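You operate a simulated robot arm through the tools that you are given. There is no shell and no other tool.

Carry out the task below with a simulated robot arm. There is one attempt and no reset: what you move stays moved.

JOB
Put things in order on the top of the long bench. At the end: the gold brass drift is on the black pot; the red water hose stands where the grey hose end stood; the orange lapping stone is on the white parts case; the grey hose end stands where the orange lapping stone stood; whatever was shut is shut again. Leave all else as you found it, and nothing knocked over.
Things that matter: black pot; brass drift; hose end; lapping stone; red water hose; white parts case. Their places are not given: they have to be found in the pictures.

Only the result counts: the job must be done as asked and must still hold three seconds after the hand-in. Knocking over, shifting, dropping, spilling or breaking anything else fails it.

ROBOT AND FRAMES
A 7-joint arm with a two-finger gripper, fixed in place. Base frame: the origin is at the foot of the arm, x ahead of it, y to its left, z up; the work surface is at about z = 0. Units: cm, degrees, N and s.
With the tool pointing down near the work surface it reaches from about 16 to 38 cm from the base axis. Its first joint turns from -72.0 to 72.0 degrees. Payload 0.6 kg.
The tool frame sits at the grasp point between the pads (the TCP): z along the fingers, y along the line on which they close. The tips reach 2.2 cm beyond it. The gripper opens to 9.2 cm. The gripper's body begins 6.5 cm behind the TCP.
Orientation is told as [roll, pitch, yaw] about the base's x, y, z axes, in that order, counted from this pose: with the fingers straight down and closing along the base's y, the tool's x points along the base's -x, its y along +y and its z along -z.

CONTROLS
- The arm moves only by the tool jog_arm. Its argument "series" is a list of rows, each a list of 3 entries, a list of its own where there are three numbers: the turn, a rotation vector about the tool's x, y, z in degrees, then the shift along the tool's x, y, z in cm, then the finger opening in cm, from 0 to 9.2. In form: [[[rx, ry, rz], [tx, ty, tz], gripper], ...]. A call has 1 to 20 rows; each row shifts and turns the commanded pose from where the row before left it, along the tool's axes as they then stand. Each row takes 0.2 s and may step no farther than 5 cm and 8.6 degrees from the row before; otherwise, or with a gripper value out of range, the whole call is refused. A pose out of reach is approached as far as the arm can. The call stops where the force on the tool passes 40 N (or 10 N more than at its start, if that is more) or the arm is blocked; 0.2 s more then pass. The fingers move at their own pace and stop on an object; they squeeze with about 26 N. The grip force told is the motor's: it shows also when the fingers shut on nothing. Time passes only in rows, and 0.2 s behind the last, so rows that do not move let the fingers close. The reply holds the time, the measured pose of the TCP, the force on the tool along the base axes, the opening and the grip force, in the units named above and with some noise, with the torque about the TCP (base axes, N m) and any sound that the robot's microphone picked up, and new pictures: "views" is both (left out), scene, wrist or none.
- Cameras (640 x 400 px; columns grow to the right, rows downward): "scene" is fixed at [7.03, -29.21, 39.8]; the picture's right is [0.57, -0.82, 0.00], its down [-0.51, -0.36, -0.78] and it looks along [0.64, 0.45, -0.62] (base axes); focal length 214 px, centre (320, 200). "wrist" rides on the gripper at [7.1, 1.9, -10.2] in the tool frame; the picture's right is [-0.26, 0.97, 0.00], its down [-0.75, -0.20, -0.63] and it looks along [-0.60, -0.16, 0.78] (tool axes); focal length 280 px, centre (320, 200).
- measure_at(camera, pixels): for up to 12 pixels [column, row] of the newest picture of that camera ("zoom" is the newest enlarged one), the place [x, y, z] in the base frame of the surface seen there, good to about 0.2 cm. It takes no simulated time.
- inspect(camera, box): a new picture of the part [left, top, right, bottom] of that camera's present view, enlarged. It takes no simulated time.
- job_done(): hands the job in; it is judged then, once.

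Unless the task says otherwise, let go and move clear before handing in.

The tools are called after "Request:" as name(argument=value, ...) on one line, values as JSON. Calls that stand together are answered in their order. jog_arm: Moves the arm, as the interface text tells. Its arguments: {"type":"object","properties":{"series":{"type":"array","items":{"type":"array"}},"views":{"type":"string","enum":["both","scene","wrist","none"]}},"required":["series"]} The other tools are called the same way: measure_at (camera, pixels) gives the place of the surface under pixels of a picture; inspect (camera, box) takes an enlarged picture of a part of a camera's view; job_done () hands the job in.

At the start:

```text
clock: 0.0
position: [18.23, -8.99, 31.08]
tool_rot: [0.0, -0.1, 0.0]
ft_force: [0.6, 0.5, -0.3]
torque: [0.02, 0.01, 0.0]
finger_gap: 9.18
grasp_force: 0.1
```

scene: 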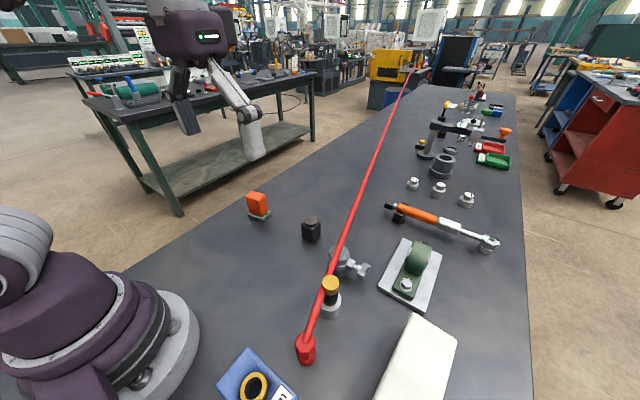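
wrist: 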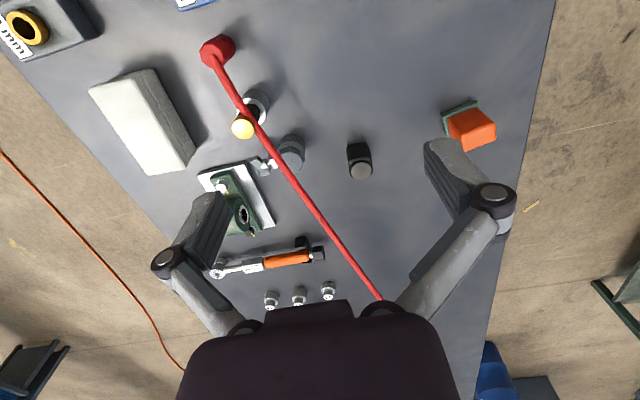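

The pictures show a red line starting at scene (305,350), an orange block at (257,205), a dark object at (311,230), a yellow-topped piece at (330,290) and a white case at (420,360). I'll zoom in to identify them before I move anything.

Request:
inspect(camera="scene", box=[220, 180, 400, 292])

Request:
inspect(camera="scene", box=[200, 260, 460, 400])

Request:
inspect(camera="scene", box=[360, 60, 540, 200])

Request:
inspect(camera="wrist", box=[180, 20, 420, 180])

```text
3.56 times, centred on (310, 236) of scene
```

zoom: 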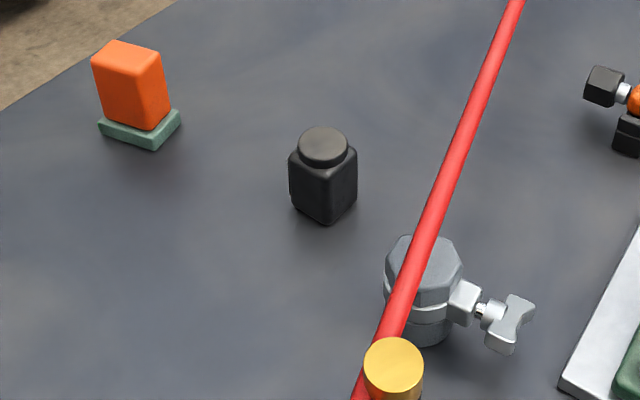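

```text
2.46 times, centred on (330, 330) of scene
```

zoom: 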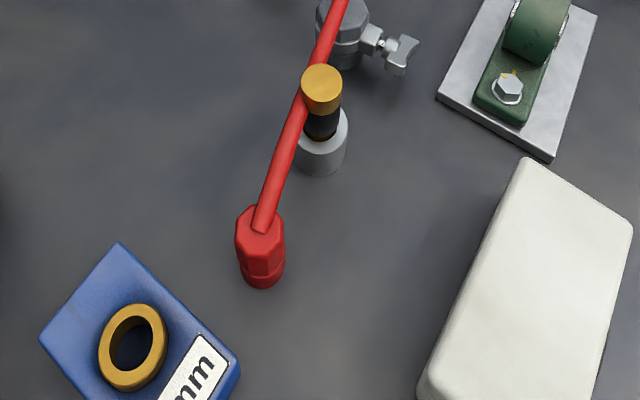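

```text
2.86 times, centred on (450, 130) of scene
```

zoom: 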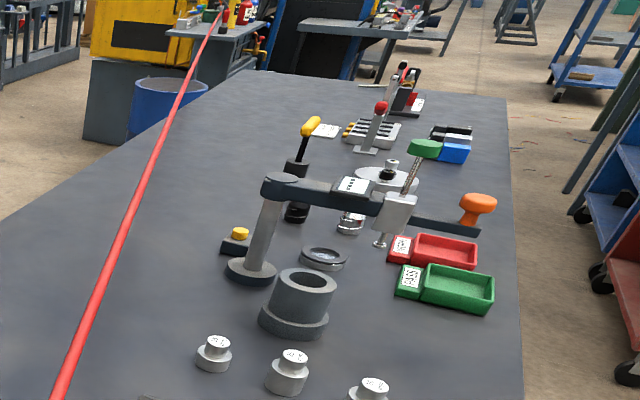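

```text
2.50 times, centred on (300, 100) of wrist
```

zoom: 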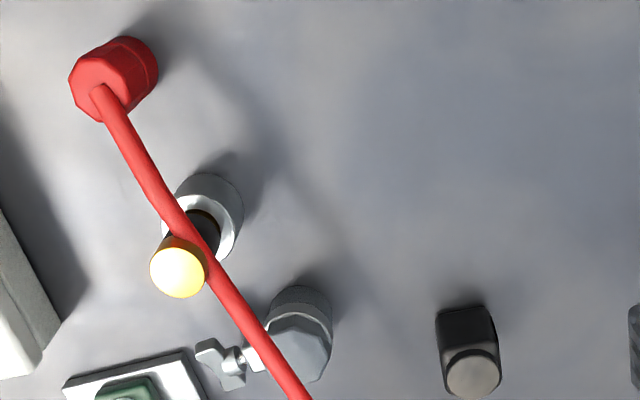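

The red line runs from a red fitting past a gold-topped piece and over a grey fitting with a wing. I'll measure these surfaces to get heights and positions.

Request:
measure_at(camera="scene", pixels=[[257, 197], [258, 214], [311, 221], [311, 235], [330, 283], [331, 310], [306, 348], [312, 320], [340, 250], [360, 270], [345, 205], [375, 150]])

Request:
measure_at(camera="scene", pixels=[[395, 100], [408, 72], [415, 320], [453, 345], [420, 370], [380, 395], [300, 370], [250, 350], [253, 385], [341, 270], [333, 300], [412, 275]])

Request:
measure_at(camera="wrist", pixels=[[92, 90], [150, 72], [195, 155], [150, 175], [220, 50], [243, 128], [255, 100], [292, 150], [360, 170], [359, 150], [472, 128], [450, 104]])

Request:
inspect(camera="wrist", box=[320, 80, 520, 200])

Request:
inspect(camera="wrist", box=[60, 40, 220, 200])

```text
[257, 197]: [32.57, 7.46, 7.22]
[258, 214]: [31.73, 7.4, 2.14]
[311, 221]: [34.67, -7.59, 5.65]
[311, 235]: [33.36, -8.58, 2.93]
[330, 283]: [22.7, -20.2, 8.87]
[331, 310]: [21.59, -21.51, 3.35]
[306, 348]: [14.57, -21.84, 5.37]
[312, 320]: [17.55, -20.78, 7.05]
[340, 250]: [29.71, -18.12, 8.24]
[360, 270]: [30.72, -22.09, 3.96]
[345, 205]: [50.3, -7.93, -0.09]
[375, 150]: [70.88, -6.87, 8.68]
```

```text
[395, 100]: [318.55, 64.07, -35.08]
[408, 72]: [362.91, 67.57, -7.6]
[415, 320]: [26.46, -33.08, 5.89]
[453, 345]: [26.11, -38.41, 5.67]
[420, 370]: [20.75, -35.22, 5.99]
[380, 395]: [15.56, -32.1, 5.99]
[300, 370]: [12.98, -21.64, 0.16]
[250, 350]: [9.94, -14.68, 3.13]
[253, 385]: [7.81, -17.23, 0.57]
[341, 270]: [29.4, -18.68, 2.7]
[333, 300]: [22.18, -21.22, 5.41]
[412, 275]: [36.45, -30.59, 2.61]
```

```text
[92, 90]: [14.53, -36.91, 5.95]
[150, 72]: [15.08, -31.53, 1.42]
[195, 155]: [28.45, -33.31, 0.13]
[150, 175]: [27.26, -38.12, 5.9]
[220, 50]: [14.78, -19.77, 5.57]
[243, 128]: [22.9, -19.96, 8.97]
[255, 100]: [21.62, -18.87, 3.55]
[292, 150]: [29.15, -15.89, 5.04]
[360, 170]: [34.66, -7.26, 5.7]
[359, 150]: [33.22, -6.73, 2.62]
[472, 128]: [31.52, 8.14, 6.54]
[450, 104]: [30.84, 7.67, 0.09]
```

```text
3.20 times, centred on (420, 140) of wrist
```

zoom: 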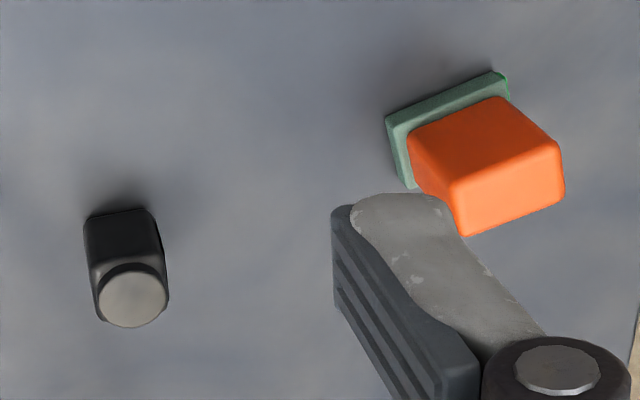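

```text
2.50 times, centred on (140, 120) of wrist
```

zoom: 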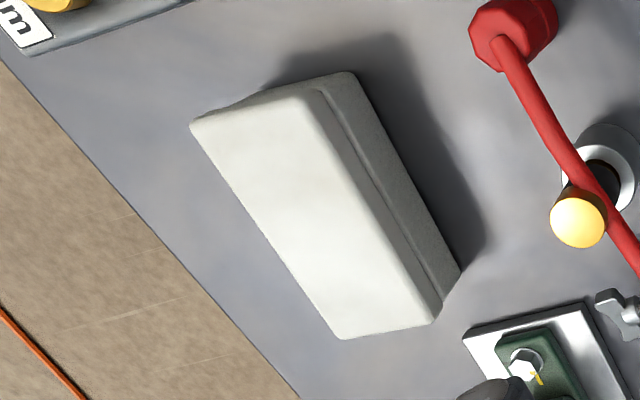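

The gold piece at (22.8,-20,9), the hose passing over the grey fitting (z≈8 at x≈30), and the details of what is joined to what are still unclear. I'll lower the wrist camera over the grey fitting for a closer look.

Request:
jog_arm(series=[[[0, 0, 0], [-2.2, -1.5, 2.5], 9.2], [[0, 0, 0], [-2.2, -1.5, 2.5], 9.2], [[0, 0, 0], [-2.2, -1.5, 2.5], 9.2], [[0, 0, 0], [-2.2, -1.5, 2.5], 9.2], [[0, 0, 0], [0, 0, 0], 9.2]])

```text
clock: 1.2
position: [27.12, -15.04, 20.9]
tool_rot: [0.0, -0.1, 0.0]
ft_force: [-0.3, -0.7, 0.0]
torque: [0.0, 0.0, 0.0]
finger_gap: 9.2
grasp_force: 0.1
```

scene: 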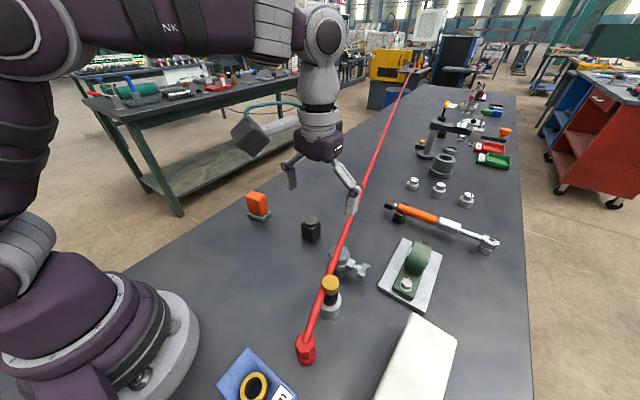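
wrist: 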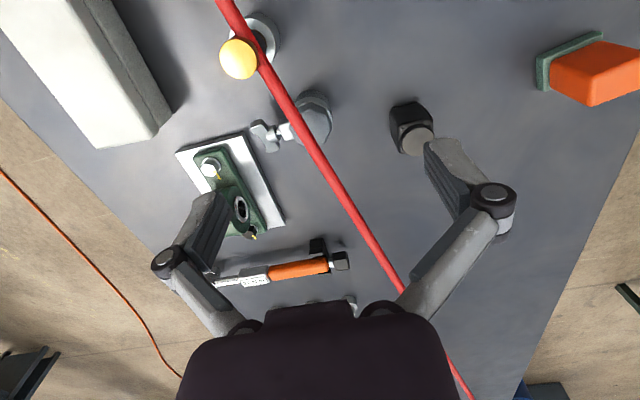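

Request:
inspect(camera="wrist", box=[190, 0, 350, 160])

Request:
inspect(camera="wrist", box=[370, 20, 640, 180])

Request:
measure_at(camera="wrist", pixels=[[238, 58], [232, 15], [270, 85], [290, 110], [310, 145], [340, 195], [370, 240], [318, 112], [300, 95], [288, 132], [265, 135], [275, 40]])

```text
2.50 times, centred on (270, 80) of wrist
```

zoom: 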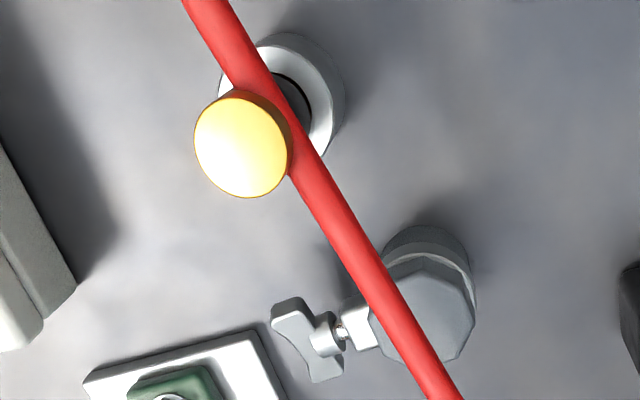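

```text
2.37 times, centred on (505, 100) of wrist
```

zoom: 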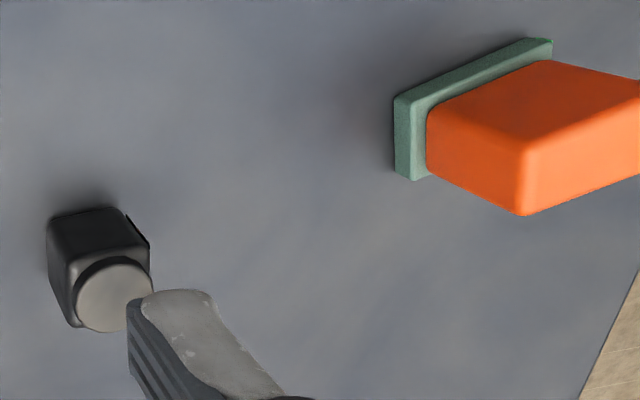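

```text
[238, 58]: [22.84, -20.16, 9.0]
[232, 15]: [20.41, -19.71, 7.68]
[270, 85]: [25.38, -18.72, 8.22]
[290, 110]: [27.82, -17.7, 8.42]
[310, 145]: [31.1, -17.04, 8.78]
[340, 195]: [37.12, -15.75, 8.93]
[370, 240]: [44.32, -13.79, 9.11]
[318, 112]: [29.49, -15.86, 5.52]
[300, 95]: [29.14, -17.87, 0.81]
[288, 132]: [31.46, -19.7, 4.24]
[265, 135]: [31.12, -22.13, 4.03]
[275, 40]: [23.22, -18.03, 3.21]
```

The hose passes at z≈8–9 beside the gold head and over the grey fitting (top z≈5.5), which has a wing piece at its side. I'll zoom in tightly on each item to see the joints.

Request:
inspect(camera="scene", box=[315, 235, 379, 285])

Request:
inspect(camera="scene", box=[300, 265, 364, 325])

Request:
inspect(camera="wrist", box=[240, 80, 340, 160])

Request:
inspect(camera="scene", box=[285, 200, 335, 250])

Request:
inspect(camera="scene", box=[280, 325, 340, 375])

Request:
inspect(camera="scene", box=[230, 180, 290, 230])

```text
8.00 times, centred on (347, 260) of scene
```

zoom: 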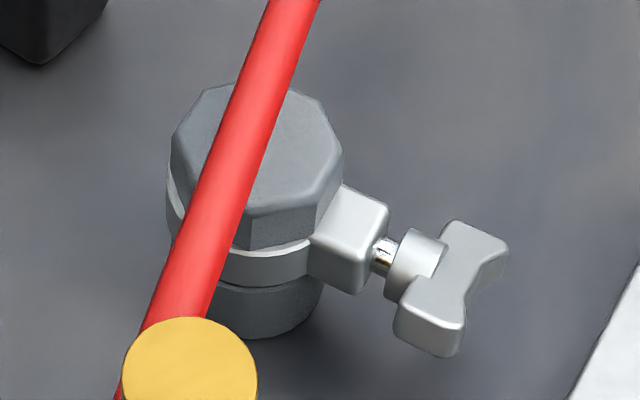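

```text
6.67 times, centred on (332, 295) of scene
```

zoom: 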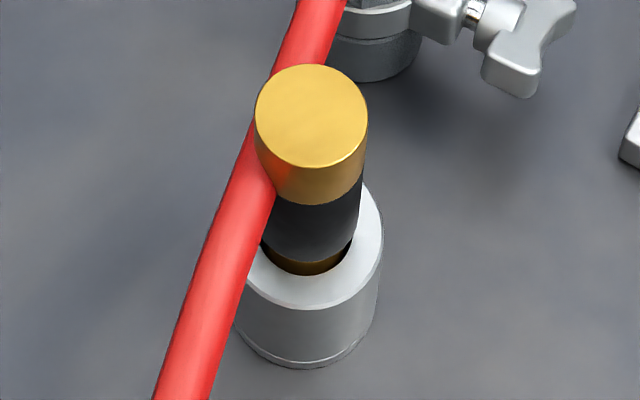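

```text
5.00 times, centred on (290, 120) of wrist
```

zoom: 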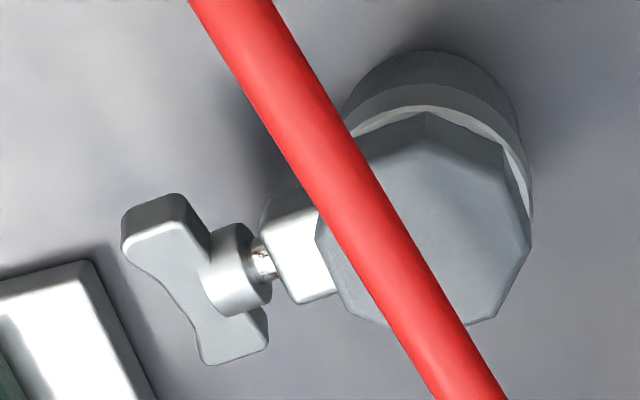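

```text
8.00 times, centred on (310, 225) of scene
```

zoom: 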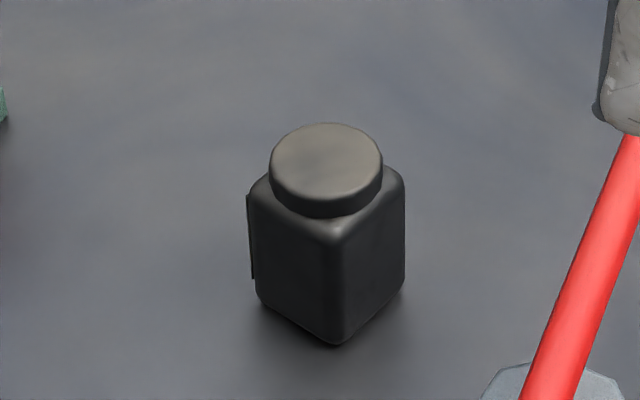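

```text
8.00 times, centred on (310, 350) of scene
```

zoom: 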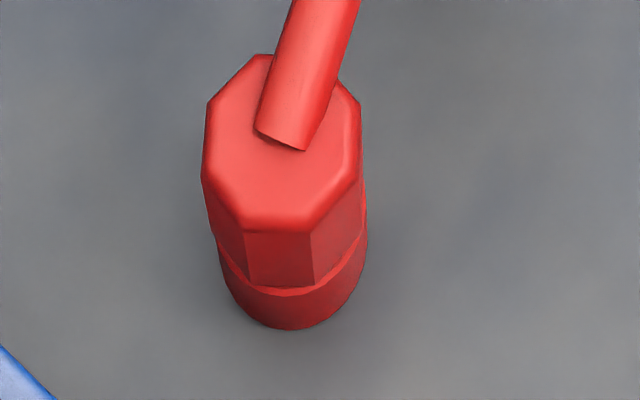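

```text
8.00 times, centred on (260, 205) of scene
```

zoom: 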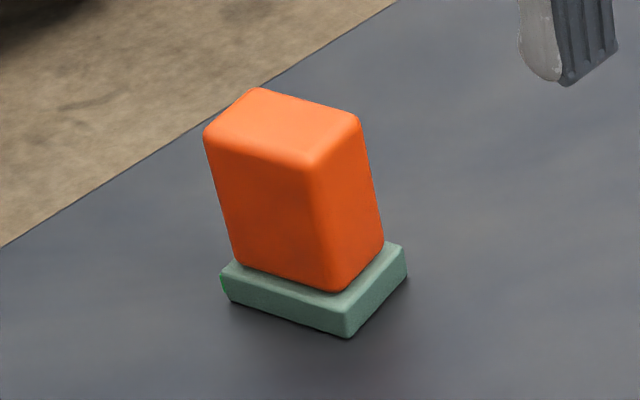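

The grey fitting carries a silver band with a wing screw; the drift is a gold/black cylinder standing in a grey cup right beside the hose; the stone sits on a green plate. I'll take precise measurements around the drift and hose.

Request:
inspect(camera="wrist", box=[200, 0, 296, 60])

Request:
measure_at(camera="wrist", pixels=[[238, 20], [244, 30], [250, 40], [255, 50], [260, 60], [265, 70], [258, 58], [262, 56], [225, 5], [240, 40], [254, 66], [222, 60]])

Request:
measure_at(camera="scene", pixels=[[330, 277], [322, 283], [337, 283], [330, 290], [330, 293], [331, 298], [331, 303], [324, 292], [320, 296], [317, 306], [336, 310], [344, 307]])

```text
6.67 times, centred on (248, 30) of wrist
```

zoom: 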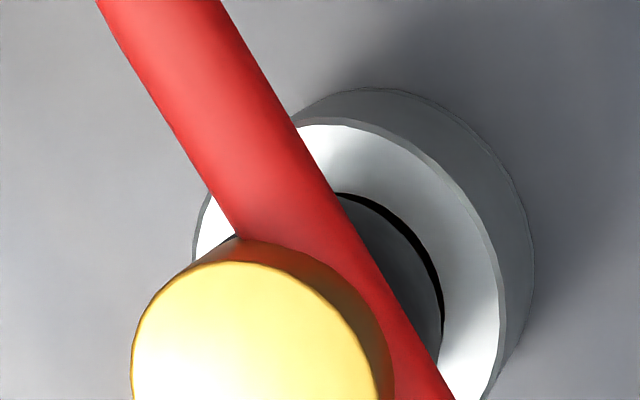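

```text
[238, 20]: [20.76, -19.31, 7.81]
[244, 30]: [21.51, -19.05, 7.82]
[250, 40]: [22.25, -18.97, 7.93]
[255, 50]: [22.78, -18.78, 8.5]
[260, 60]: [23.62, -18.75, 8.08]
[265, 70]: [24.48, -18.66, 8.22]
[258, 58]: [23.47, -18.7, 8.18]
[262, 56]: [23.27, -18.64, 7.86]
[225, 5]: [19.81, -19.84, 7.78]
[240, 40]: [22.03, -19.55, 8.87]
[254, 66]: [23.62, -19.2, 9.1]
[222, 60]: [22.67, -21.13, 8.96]
```

```text
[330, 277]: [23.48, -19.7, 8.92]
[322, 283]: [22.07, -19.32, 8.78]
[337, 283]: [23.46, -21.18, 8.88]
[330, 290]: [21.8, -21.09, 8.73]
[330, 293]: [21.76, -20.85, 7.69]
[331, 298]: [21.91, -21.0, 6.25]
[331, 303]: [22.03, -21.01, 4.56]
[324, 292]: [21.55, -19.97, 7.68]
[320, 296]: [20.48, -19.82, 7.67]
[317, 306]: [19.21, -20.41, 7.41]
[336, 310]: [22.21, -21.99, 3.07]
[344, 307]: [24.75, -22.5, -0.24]
```

The drift axis is at about (22.75,-20.2), top z≈9.0, with the hose on its +y side at z≤8.0. I'll take the drift first, closing along the hose line (about 10°), so I turn the hand 80° at height now.

Request:
jog_arm(series=[[[0, 0, 8], [0, 0, 0], 9.2], [[0, 0, 8], [0, 0, 0], 9.2], [[0, 0, 8], [0, 0, 0], 9.2], [[0, 0, 8], [0, 0, 0], 9.2], [[0, 0, 8], [0, 0, 0], 9.2], [[0, 0, 8], [0, 0, 0], 9.2], [[0, 0, 8], [0, 0, 0], 9.2], [[0, 0, 8], [0, 0, 0], 9.2], [[0, 0, 8], [0, 0, 0], 9.2], [[0, 0, 8], [0, 0, 0], 9.2], [[0, 0, 0], [0, 0, 0], 9.2]])

```text
clock: 3.6
position: [27.2, -14.87, 21.0]
tool_rot: [0.1, 0.0, -80.1]
ft_force: [-1.0, 0.2, -0.1]
torque: [-0.03, -0.02, 0.0]
finger_gap: 9.2
grasp_force: 0.1
```

scene: 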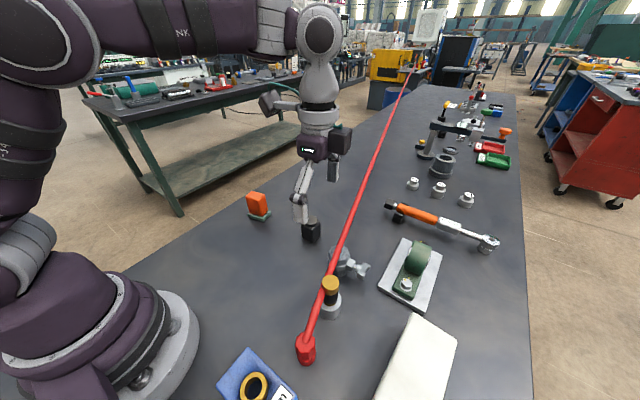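
wrist: 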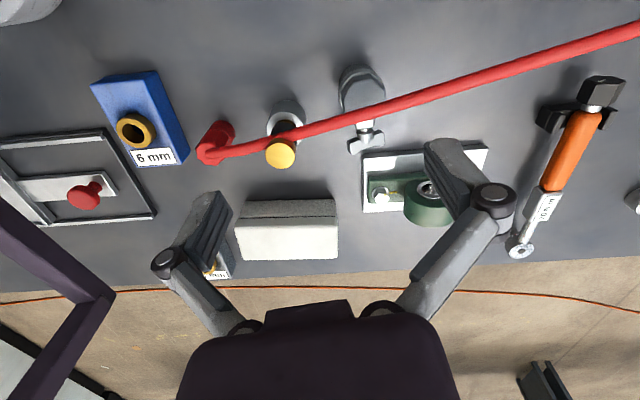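

A new item shows at wrist (80,190): a frame with a red knob, plus the blue "6 mm" block. I'll look closer at these and the case, and measure them.

Request:
inspect(camera="wrist", box=[0, 60, 240, 240])

Request:
inspect(camera="wrist", box=[200, 60, 400, 185])

Request:
inspect(camera="wrist", box=[180, 180, 380, 305])

Request:
measure_at(camera="wrist", pixels=[[85, 190], [5, 145], [110, 132], [155, 215], [20, 225], [240, 205], [335, 202], [240, 255], [337, 255], [280, 155], [130, 80], [280, 230]])

```text
2.22 times, centred on (120, 150) of wrist
```

zoom: 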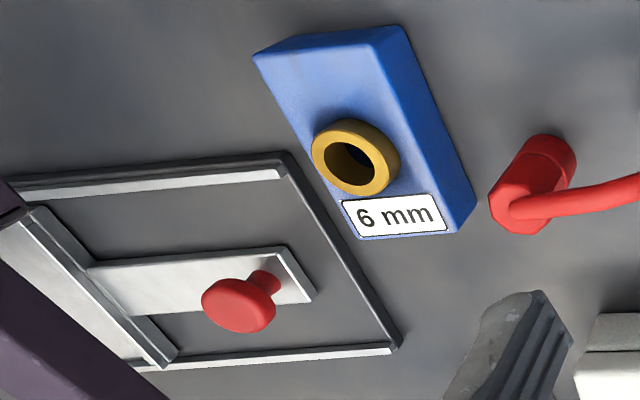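

```text
3.20 times, centred on (300, 122) of wrist
```

zoom: 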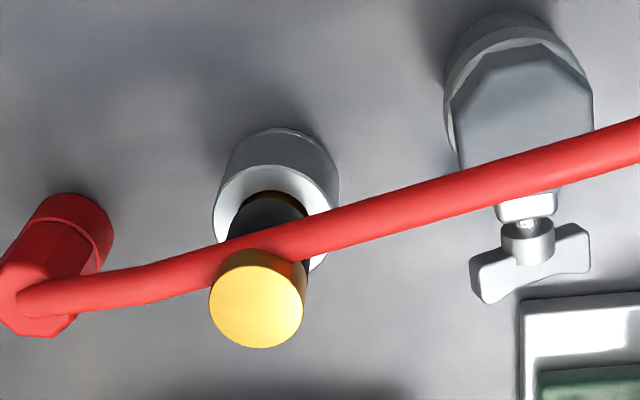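

```text
3.20 times, centred on (280, 242) of wrist
```

zoom: 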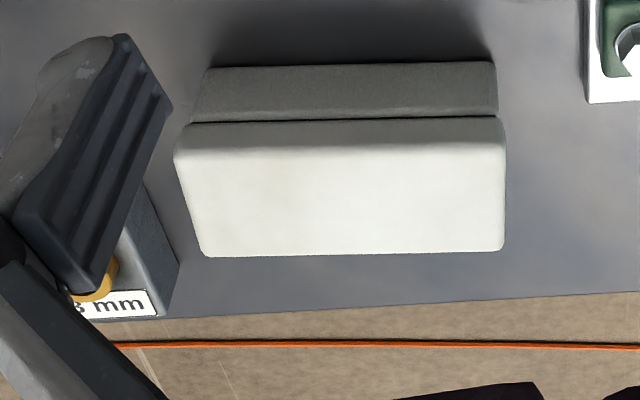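

```text
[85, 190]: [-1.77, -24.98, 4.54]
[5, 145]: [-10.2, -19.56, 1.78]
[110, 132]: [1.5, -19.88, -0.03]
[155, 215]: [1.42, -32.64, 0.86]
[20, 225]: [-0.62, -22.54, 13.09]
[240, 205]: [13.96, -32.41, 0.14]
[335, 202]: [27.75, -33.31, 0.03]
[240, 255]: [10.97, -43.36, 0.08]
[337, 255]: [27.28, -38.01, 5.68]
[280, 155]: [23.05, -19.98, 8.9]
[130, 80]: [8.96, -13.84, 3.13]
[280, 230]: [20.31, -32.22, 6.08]
```

The red-knob frame at (-1.8,-25) is out of reach and not part of the job. I'll bring the hand above the drift and narrow the fingers for a check before descending.

Request:
jog_arm(series=[[[0, 0, 0], [-2.34, -2.65, 0], 5], [[0, 0, 0], [-2.34, -2.65, 0], 5], [[0, 0, 0], [0, 0, 3.5], 5], [[0, 0, 0], [0, 0, 3.5], 5], [[0, 0, 0], [0, 0, 0], 5]])

```text
clock: 4.8
position: [22.71, -20.5, 13.77]
tool_rot: [0.1, 0.0, -79.9]
ft_force: [-0.3, 0.3, 1.0]
torque: [0.0, 0.0, -0.03]
finger_gap: 4.98
grasp_force: 0.1
```

scene: 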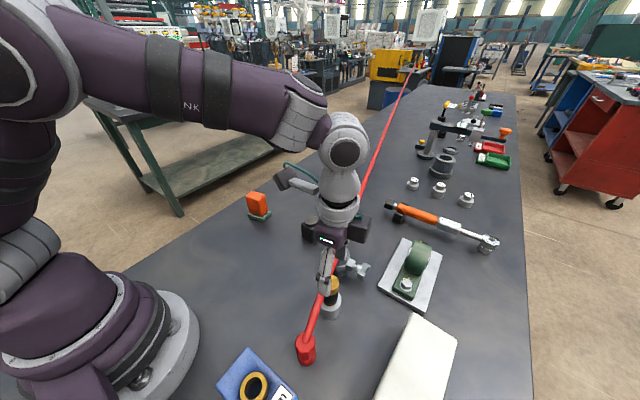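
wrist: 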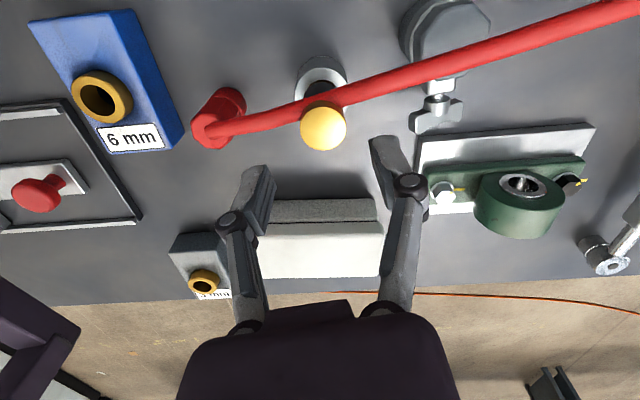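

Request:
inspect(camera="wrist", box=[270, 50, 390, 160])

Request:
inspect(camera="wrist", box=[390, 0, 500, 140])

Request:
measure_at(camera="wrist", pixels=[[324, 128], [302, 128], [345, 128], [324, 147], [324, 110], [260, 120], [290, 112], [340, 97], [370, 85], [400, 78], [446, 30], [436, 112]])

```text
3.64 times, centred on (330, 105) of wrist
```

zoom: 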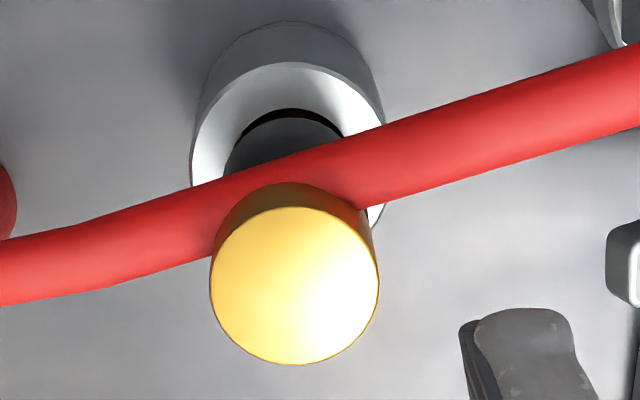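

```text
2.86 times, centred on (445, 70) of wrist
```

zoom: 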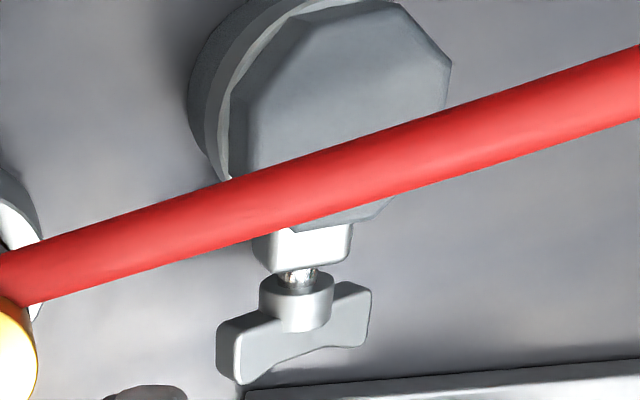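

```text
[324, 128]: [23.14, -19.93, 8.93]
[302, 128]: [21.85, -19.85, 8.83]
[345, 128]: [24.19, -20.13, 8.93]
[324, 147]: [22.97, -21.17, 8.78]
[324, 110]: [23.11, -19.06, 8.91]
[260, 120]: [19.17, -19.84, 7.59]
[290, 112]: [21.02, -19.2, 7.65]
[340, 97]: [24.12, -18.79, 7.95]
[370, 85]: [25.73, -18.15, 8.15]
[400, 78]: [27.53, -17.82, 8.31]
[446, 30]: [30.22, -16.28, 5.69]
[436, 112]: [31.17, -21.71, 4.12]
```

The drift centre reads about (23.0,-20.1), top z 8.9, and the hose touches its side at z≤8. I'll lower to TCP z≈10 so that the tips stay at hose-top height, then close.

Request:
jog_arm(series=[[[0, 0, 0], [0.1, 0.3, 1.2], 5], [[0, 0, 0], [0, 0, 1.2], 5], [[0, 0, 0], [0, 0, 1.3], 5], [[0, 0, 0], [0, 0, 0], 5]])

```text
clock: 5.8
position: [23.01, -20.29, 10.24]
tool_rot: [0.0, 0.1, -80.0]
ft_force: [0.0, -0.1, -0.3]
torque: [-0.01, 0.0, 0.0]
finger_gap: 4.99
grasp_force: 0.1
```

scene: 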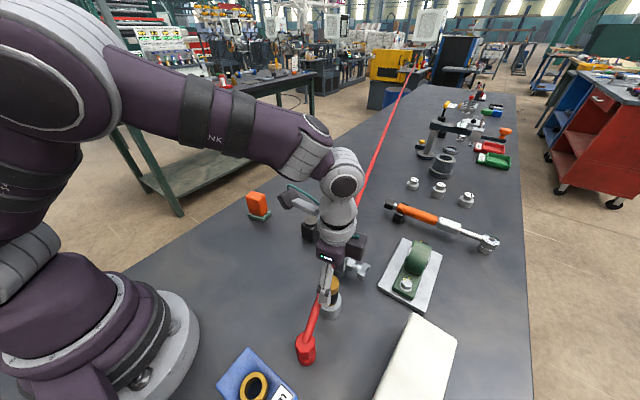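
wrist: 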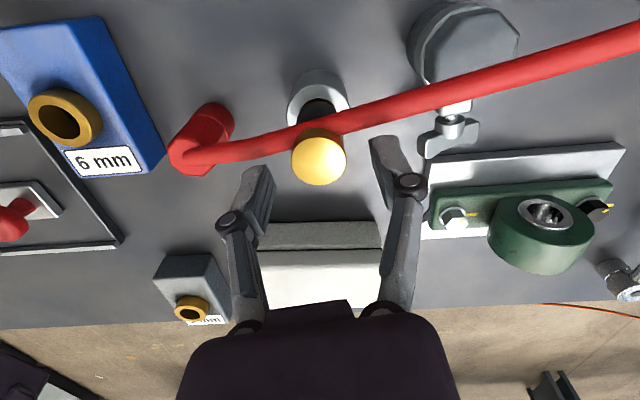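

Fingers straddle the gold head (319,158) with no contact force. I'll lower slightly more and close.

Request:
jog_arm(series=[[[0, 0, 0], [0.08, 0, 0.25], 5], [[0, 0, 0], [0, 0, 0], 2], [[0, 0, 0], [0, 0, 0], 1.5], [[0, 0, 0], [0, 0, 0], 1.5], [[0, 0, 0], [0, 0, 0], 1.5]])

```text
clock: 7.0
position: [23.11, -20.23, 10.09]
tool_rot: [0.0, -0.1, -80.0]
ft_force: [0.2, -0.3, 1.1]
torque: [-0.08, -0.06, 0.02]
finger_gap: 2.58
grasp_force: 26.1
```

scene: 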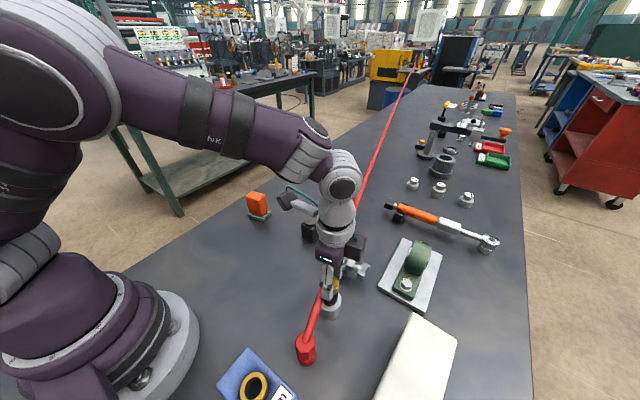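
wrist: 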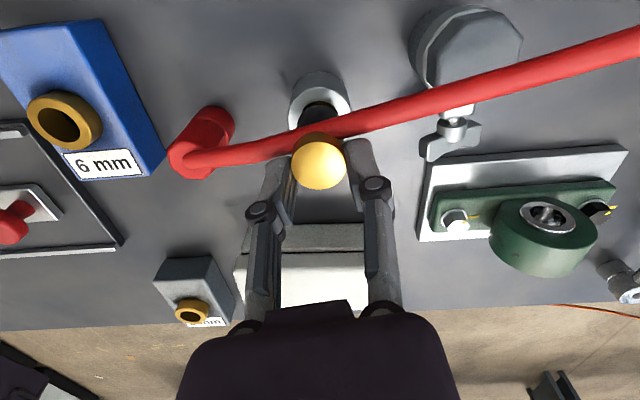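

The fingers hold at 2.58 cm with 26 N. I'll lift a little and check that the cup stays and the hose doesn't move.

Request:
jog_arm(series=[[[0, 0, 0], [0, 0, -0.7], 1.5], [[0, 0, 0], [0, 0, -0.8], 1.5], [[0, 0, 0], [0, 0, -1], 1.5], [[0, 0, 0], [0, 0, 0], 1.5]])

```text
clock: 8.0
position: [23.01, -20.12, 12.7]
tool_rot: [0.1, -0.1, -80.0]
ft_force: [-0.6, 0.0, -1.6]
torque: [0.0, 0.02, -0.01]
finger_gap: 2.57
grasp_force: 25.9
```

scene: 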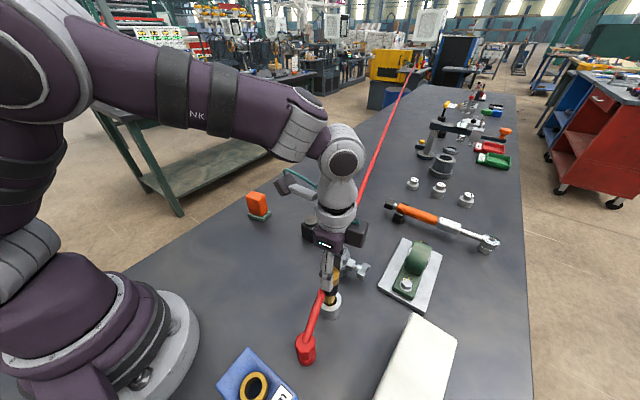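
wrist: 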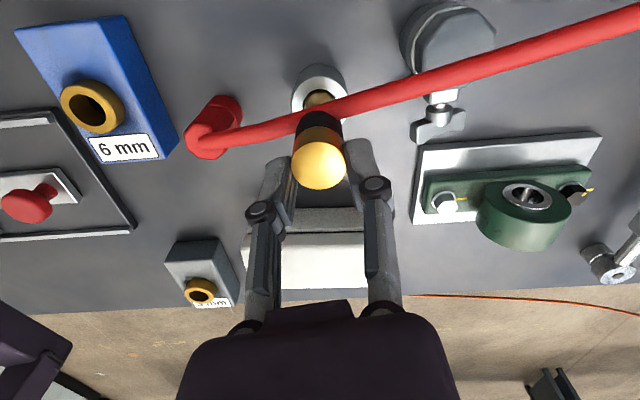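

The drift slides up while the cup and the hose stay put. I'll continue lifting until the bottom is well clear of cup and hose.

Request:
jog_arm(series=[[[0, 0, 0], [0, 0, -1.3], 1.5], [[0, 0, 0], [0, 0, -1.3], 1.5], [[0, 0, 0], [0, 0, -1.4], 1.5], [[0, 0, 0], [0, 0, -1.5], 1.5], [[0, 0, 0], [0, 0, -1.5], 1.5], [[0, 0, 0], [0, 0, -1.5], 1.5], [[0, 0, 0], [0, 0, 0], 1.5]])

```text
clock: 9.6
position: [23.01, -20.26, 21.23]
tool_rot: [0.1, -0.2, -80.0]
ft_force: [-0.5, -0.6, -1.6]
torque: [0.01, 0.01, -0.02]
finger_gap: 2.56
grasp_force: 26.2
```

scene: 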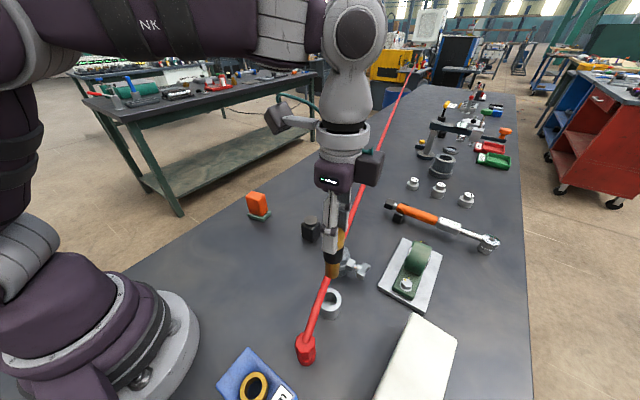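
wrist: 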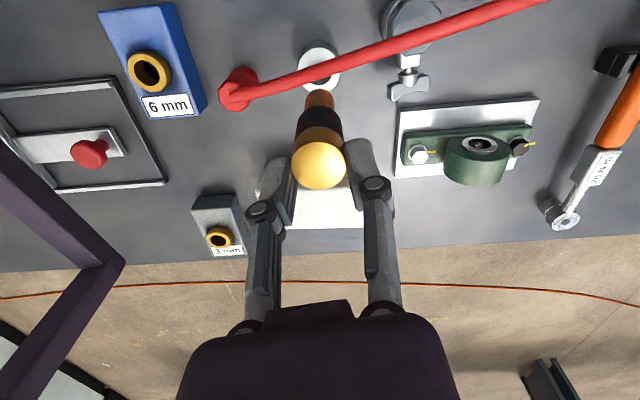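

The drift is free of the cup. I'll zoom to find its lower end and length.

Request:
inspect(camera="scene", box=[295, 210, 375, 330])

Request:
inspect(camera="wrist", box=[270, 30, 370, 200])

Request:
measure_at(camera="scene", pixels=[[331, 275], [331, 272], [332, 265], [334, 255], [338, 240]])

Request:
measure_at(camera="wrist", pixels=[[318, 92], [318, 95], [318, 100], [319, 120], [318, 165], [319, 60], [240, 75], [235, 100]])

```text
3.33 times, centred on (335, 270) of scene
```

zoom: 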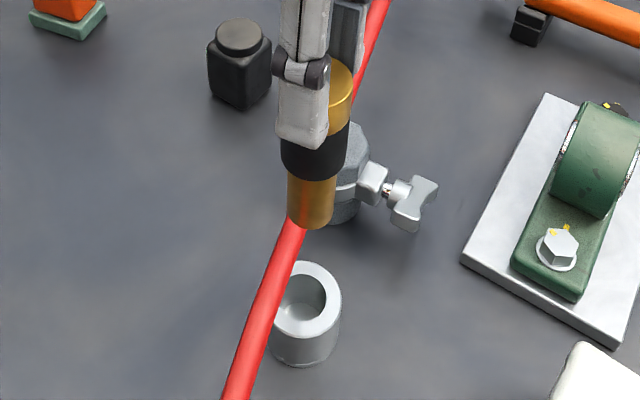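

```text
2.35 times, centred on (320, 115) of wrist
```

zoom: 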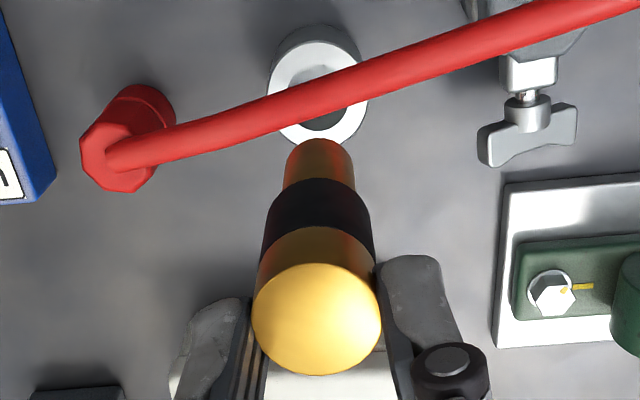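

```text
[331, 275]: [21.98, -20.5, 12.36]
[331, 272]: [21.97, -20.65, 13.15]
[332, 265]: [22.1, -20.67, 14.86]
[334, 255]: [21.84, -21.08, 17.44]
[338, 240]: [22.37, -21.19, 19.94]
```

```text
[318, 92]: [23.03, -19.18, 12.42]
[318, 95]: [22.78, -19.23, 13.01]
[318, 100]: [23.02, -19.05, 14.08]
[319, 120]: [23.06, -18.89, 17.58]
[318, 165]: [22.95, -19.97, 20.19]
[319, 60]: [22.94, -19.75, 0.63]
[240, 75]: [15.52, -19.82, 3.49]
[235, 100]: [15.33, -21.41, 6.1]
```

The drift is about 8 cm long (bottom z≈12.3 with TCP at 21.2). I'll measure the pot's lid edges precisely for the placement.

Request:
inspect(camera="scene", box=[285, 200, 335, 250])

Request:
measure_at(camera="zoom", pixels=[[326, 160], [276, 160], [376, 160], [326, 130], [326, 188], [290, 137], [362, 137], [290, 183], [362, 183], [326, 207], [250, 230], [400, 200]])

```text
8.00 times, centred on (310, 225) of scene
```

zoom: 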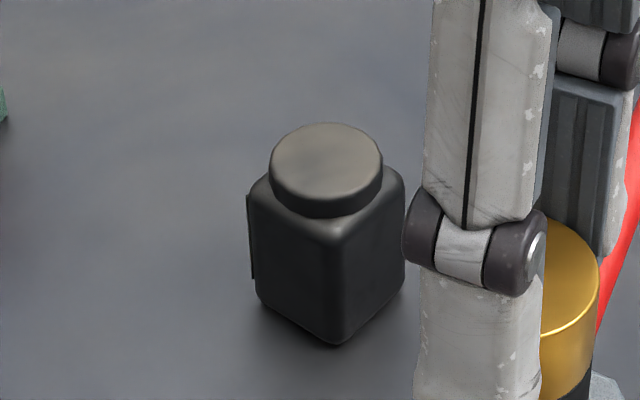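

```text
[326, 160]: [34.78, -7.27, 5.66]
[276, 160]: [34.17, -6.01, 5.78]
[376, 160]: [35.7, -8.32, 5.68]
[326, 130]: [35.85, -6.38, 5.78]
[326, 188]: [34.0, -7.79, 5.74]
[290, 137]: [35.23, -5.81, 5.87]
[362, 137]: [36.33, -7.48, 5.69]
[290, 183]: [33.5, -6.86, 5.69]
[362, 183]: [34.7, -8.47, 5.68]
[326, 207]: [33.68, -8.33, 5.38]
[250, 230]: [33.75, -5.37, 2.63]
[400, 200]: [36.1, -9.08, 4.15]
```

The pot lid centre is (34.94,-7.15), z≈5.7, radius ≈1.45. I'll carry the drift over it, staying high, and then check before lowering.

Request:
jog_arm(series=[[[0, 0, 0], [1.757, 2.342, 0], 1.5], [[0, 0, 0], [1.757, 2.342, 0], 1.5], [[0, 0, 0], [1.757, 2.342, 0], 1.5], [[0, 0, 0], [1.757, 2.342, 0], 1.5], [[0, 0, 0], [1.757, 2.342, 0], 1.5], [[0, 0, 0], [1.757, 2.342, 0], 1.5], [[0, 0, 0], [0, 0, 1.5], 1.5], [[0, 0, 0], [0, 0, 1.5], 1.5], [[0, 0, 0], [0, 0, 1.5], 1.5], [[0, 0, 0], [0, 0, 0], 1.5]])

```text
clock: 11.8
position: [34.68, -7.17, 16.5]
tool_rot: [0.1, -0.2, -80.1]
ft_force: [-0.3, -0.8, -2.1]
torque: [0.02, 0.02, -0.03]
finger_gap: 2.57
grasp_force: 26.4
out of reach, approached as far as the arm can: row 6
```

scene: 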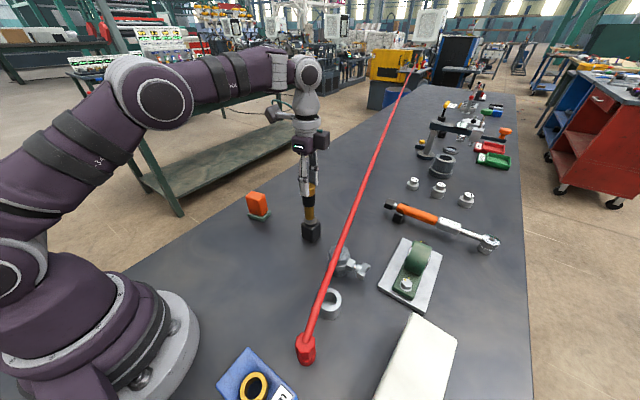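
wrist: 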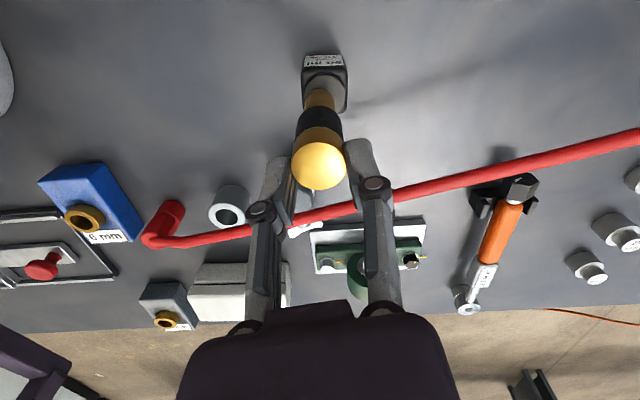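

The move fell a bit short at the reach limit (34.68,-7.17). I'll check the drift's position against the lid before correcting.

Request:
inspect(camera="scene", box=[285, 190, 335, 250])

Request:
inspect(camera="wrist", box=[280, 50, 360, 190])

Request:
measure_at(camera="wrist", pixels=[[319, 165], [293, 165], [344, 165], [319, 143], [319, 187], [320, 92], [320, 98], [320, 86], [332, 100]])

```text
6.67 times, centred on (310, 220) of scene
```

zoom: 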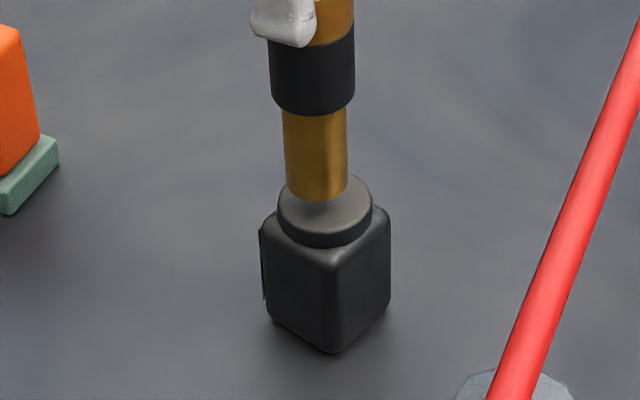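

```text
2.86 times, centred on (320, 120) of wrist
```

zoom: 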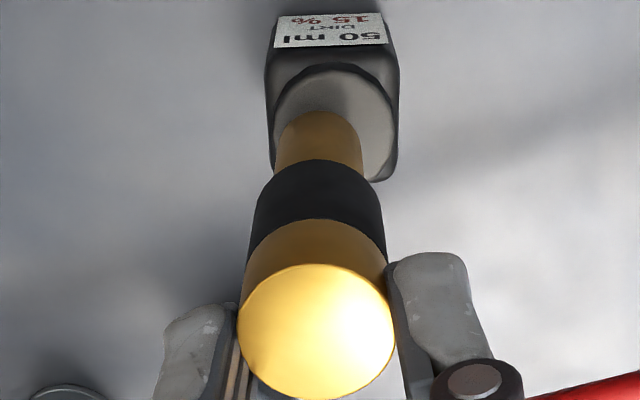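

```text
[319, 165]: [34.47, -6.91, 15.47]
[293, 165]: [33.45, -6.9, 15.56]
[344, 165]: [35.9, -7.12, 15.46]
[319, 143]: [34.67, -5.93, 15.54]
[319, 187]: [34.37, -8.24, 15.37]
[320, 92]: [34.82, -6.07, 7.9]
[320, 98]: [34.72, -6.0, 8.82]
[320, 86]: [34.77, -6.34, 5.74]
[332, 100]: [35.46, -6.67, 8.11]
```

The drift axis is near (34.65,-7.05); it needs about +0.3 in x and -0.1 in y. I'll shift, lower by 1 cm, and re-check the reach.

Request:
jog_arm(series=[[[0, 0, 0], [-0.15, 0.27, 0], 1.5], [[0, 0, 0], [0, 0, 0.6], 1.5], [[0, 0, 0], [0, 0, 0.5], 1.5], [[0, 0, 0], [0, 0, 0], 1.5]])

Request:
inspect(camera="scene", box=[285, 190, 335, 250])

Request:
measure_at(camera="wrist", pixels=[[319, 165], [293, 165], [344, 165], [319, 143], [319, 187], [320, 92], [320, 98]])

```text
clock: 12.8
position: [34.94, -7.33, 15.32]
tool_rot: [0.1, -0.1, -80.0]
ft_force: [0.9, -0.3, -1.2]
torque: [-0.01, -0.02, -0.01]
finger_gap: 2.55
grasp_force: 26.0
```

scene: 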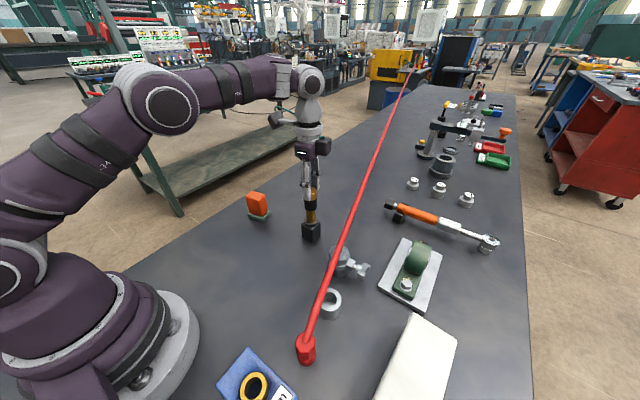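
wrist: 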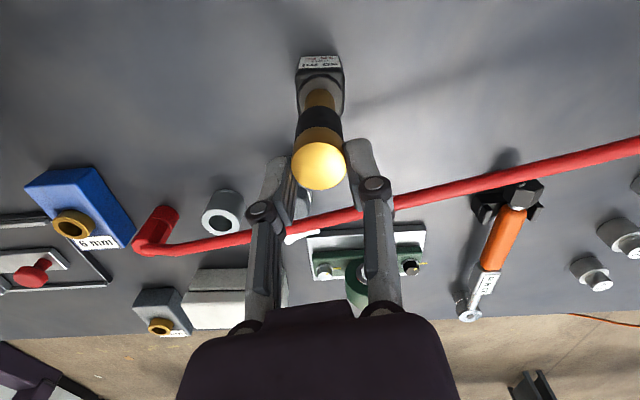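

```text
6.67 times, centred on (310, 220) of scene
```

zoom: 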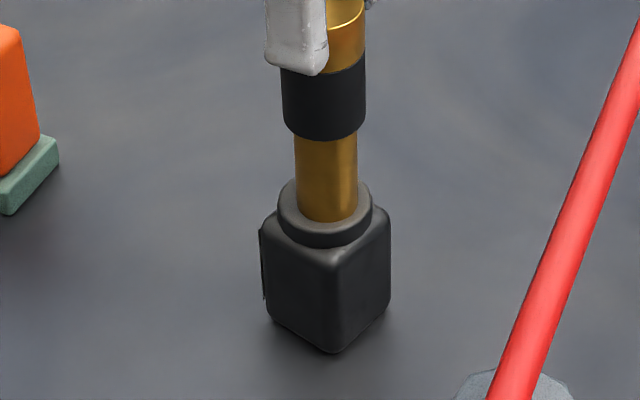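

```text
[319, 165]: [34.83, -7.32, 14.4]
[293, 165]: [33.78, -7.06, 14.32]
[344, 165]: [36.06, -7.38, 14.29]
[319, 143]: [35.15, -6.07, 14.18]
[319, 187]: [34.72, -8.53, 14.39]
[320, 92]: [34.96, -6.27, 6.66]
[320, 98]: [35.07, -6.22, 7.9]
```

The drift stands centred over the lid in the zoom, with about 0.6 cm to go. I'll lower it in small steps, watching the force.

Request:
jog_arm(series=[[[0, 0, 0], [0.1, 0, 0.2], 1.5], [[0, 0, 0], [0, 0, 0.15], 1.5], [[0, 0, 0], [0, 0, 0.1], 1.5], [[0, 0, 0], [0, 0, 0], 1.5]], views="scene")

Request:
inspect(camera="scene", box=[285, 190, 335, 250])

```text
clock: 13.8
position: [34.88, -7.31, 14.85]
tool_rot: [0.2, 0.0, -80.0]
ft_force: [-0.1, -0.3, -0.5]
torque: [0.03, 0.04, 0.05]
finger_gap: 2.58
grasp_force: 26.3
```

scene: 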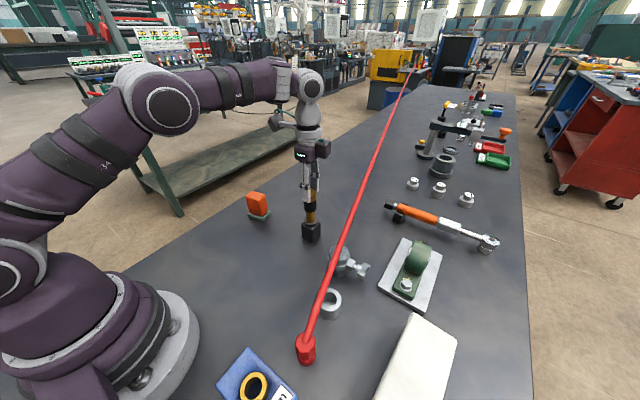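

```text
6.67 times, centred on (310, 220) of scene
```

zoom: 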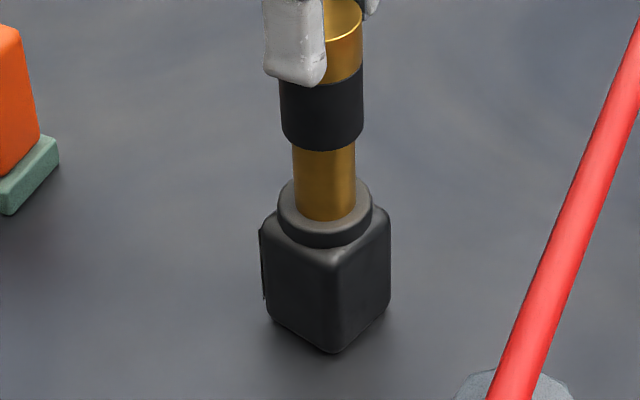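

The force barely changed, and the base line in the zoom is ambiguous. I'll look more closely at the contact before lowering further.

Request:
inspect(camera="scene", box=[300, 205, 324, 235])

Request:
measure_at(camera="zoom", pixels=[[330, 130], [330, 160], [330, 180], [330, 200], [330, 215], [330, 225], [330, 235], [330, 245], [330, 255], [250, 180], [410, 180]])

```text
13.33 times, centred on (312, 220) of scene
```

zoom: 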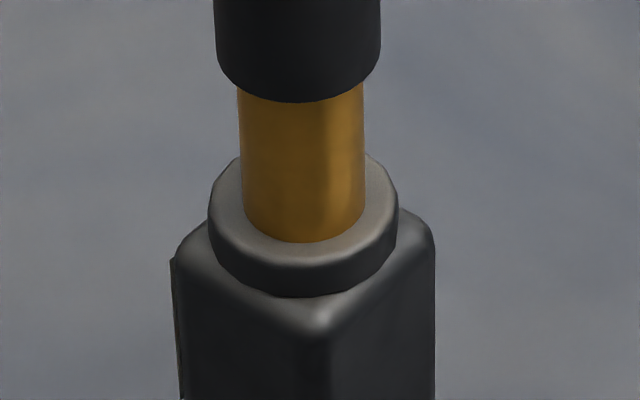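

```text
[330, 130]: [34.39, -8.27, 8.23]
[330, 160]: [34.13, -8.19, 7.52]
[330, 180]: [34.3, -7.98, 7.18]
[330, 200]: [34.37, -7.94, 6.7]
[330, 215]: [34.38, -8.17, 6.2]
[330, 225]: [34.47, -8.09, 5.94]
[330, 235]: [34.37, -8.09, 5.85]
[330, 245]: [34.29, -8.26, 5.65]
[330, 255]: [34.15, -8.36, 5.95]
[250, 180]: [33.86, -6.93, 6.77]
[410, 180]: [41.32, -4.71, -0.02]
```

The drift's bottom edge measures z≈5.7, at the lid level. I'll lower another 0.1–0.2 cm to confirm contact by force.

Request:
jog_arm(series=[[[0, 0, 0], [0, 0, 0.1], 1.5], [[0, 0, 0], [0, 0, 0], 1.5]], views="none")

```text
clock: 14.4
position: [35.03, -7.2, 14.87]
tool_rot: [0.2, -0.2, -80.0]
ft_force: [-0.1, 0.1, -0.8]
torque: [0.02, 0.04, 0.01]
finger_gap: 2.56
grasp_force: 25.8
```

Request:
jog_arm(series=[[[0, 0, 0], [0, 0, 0.1], 1.5], [[0, 0, 0], [0, 0, 0], 1.5]], views="none")

Request:
jog_arm(series=[[[0, 0, 0], [0, 0, 0.1], 1.5], [[0, 0, 0], [0, 0, 0], 1.5]], views="scene")

Request:
inspect(camera="scene", box=[300, 205, 324, 235])

```text
clock: 15.0
position: [35.0, -7.29, 14.78]
tool_rot: [0.1, 0.0, -80.0]
ft_force: [-0.3, 0.2, -1.1]
torque: [0.04, 0.03, 0.0]
finger_gap: 2.54
grasp_force: 25.8
```

```text
clock: 15.6
position: [34.98, -7.47, 14.65]
tool_rot: [0.1, -0.1, -80.1]
ft_force: [-0.7, 2.6, 7.6]
torque: [0.27, 0.07, 0.01]
finger_gap: 2.58
grasp_force: 26.5
```

scene: 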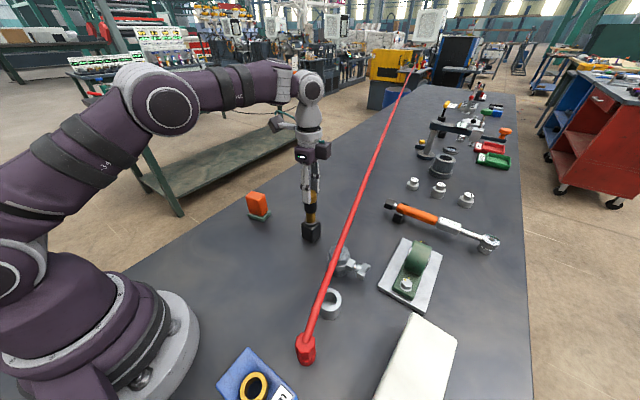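

```text
13.33 times, centred on (312, 220) of scene
```

zoom: 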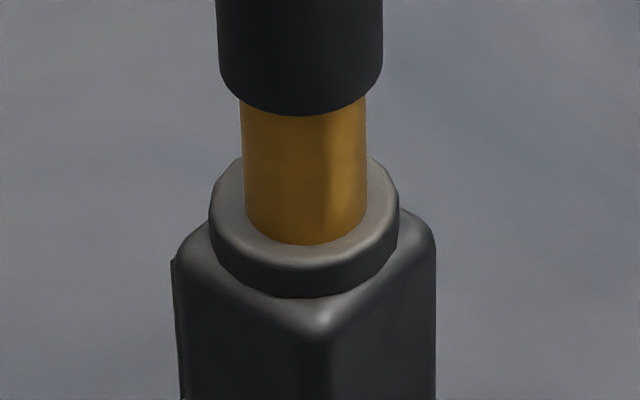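

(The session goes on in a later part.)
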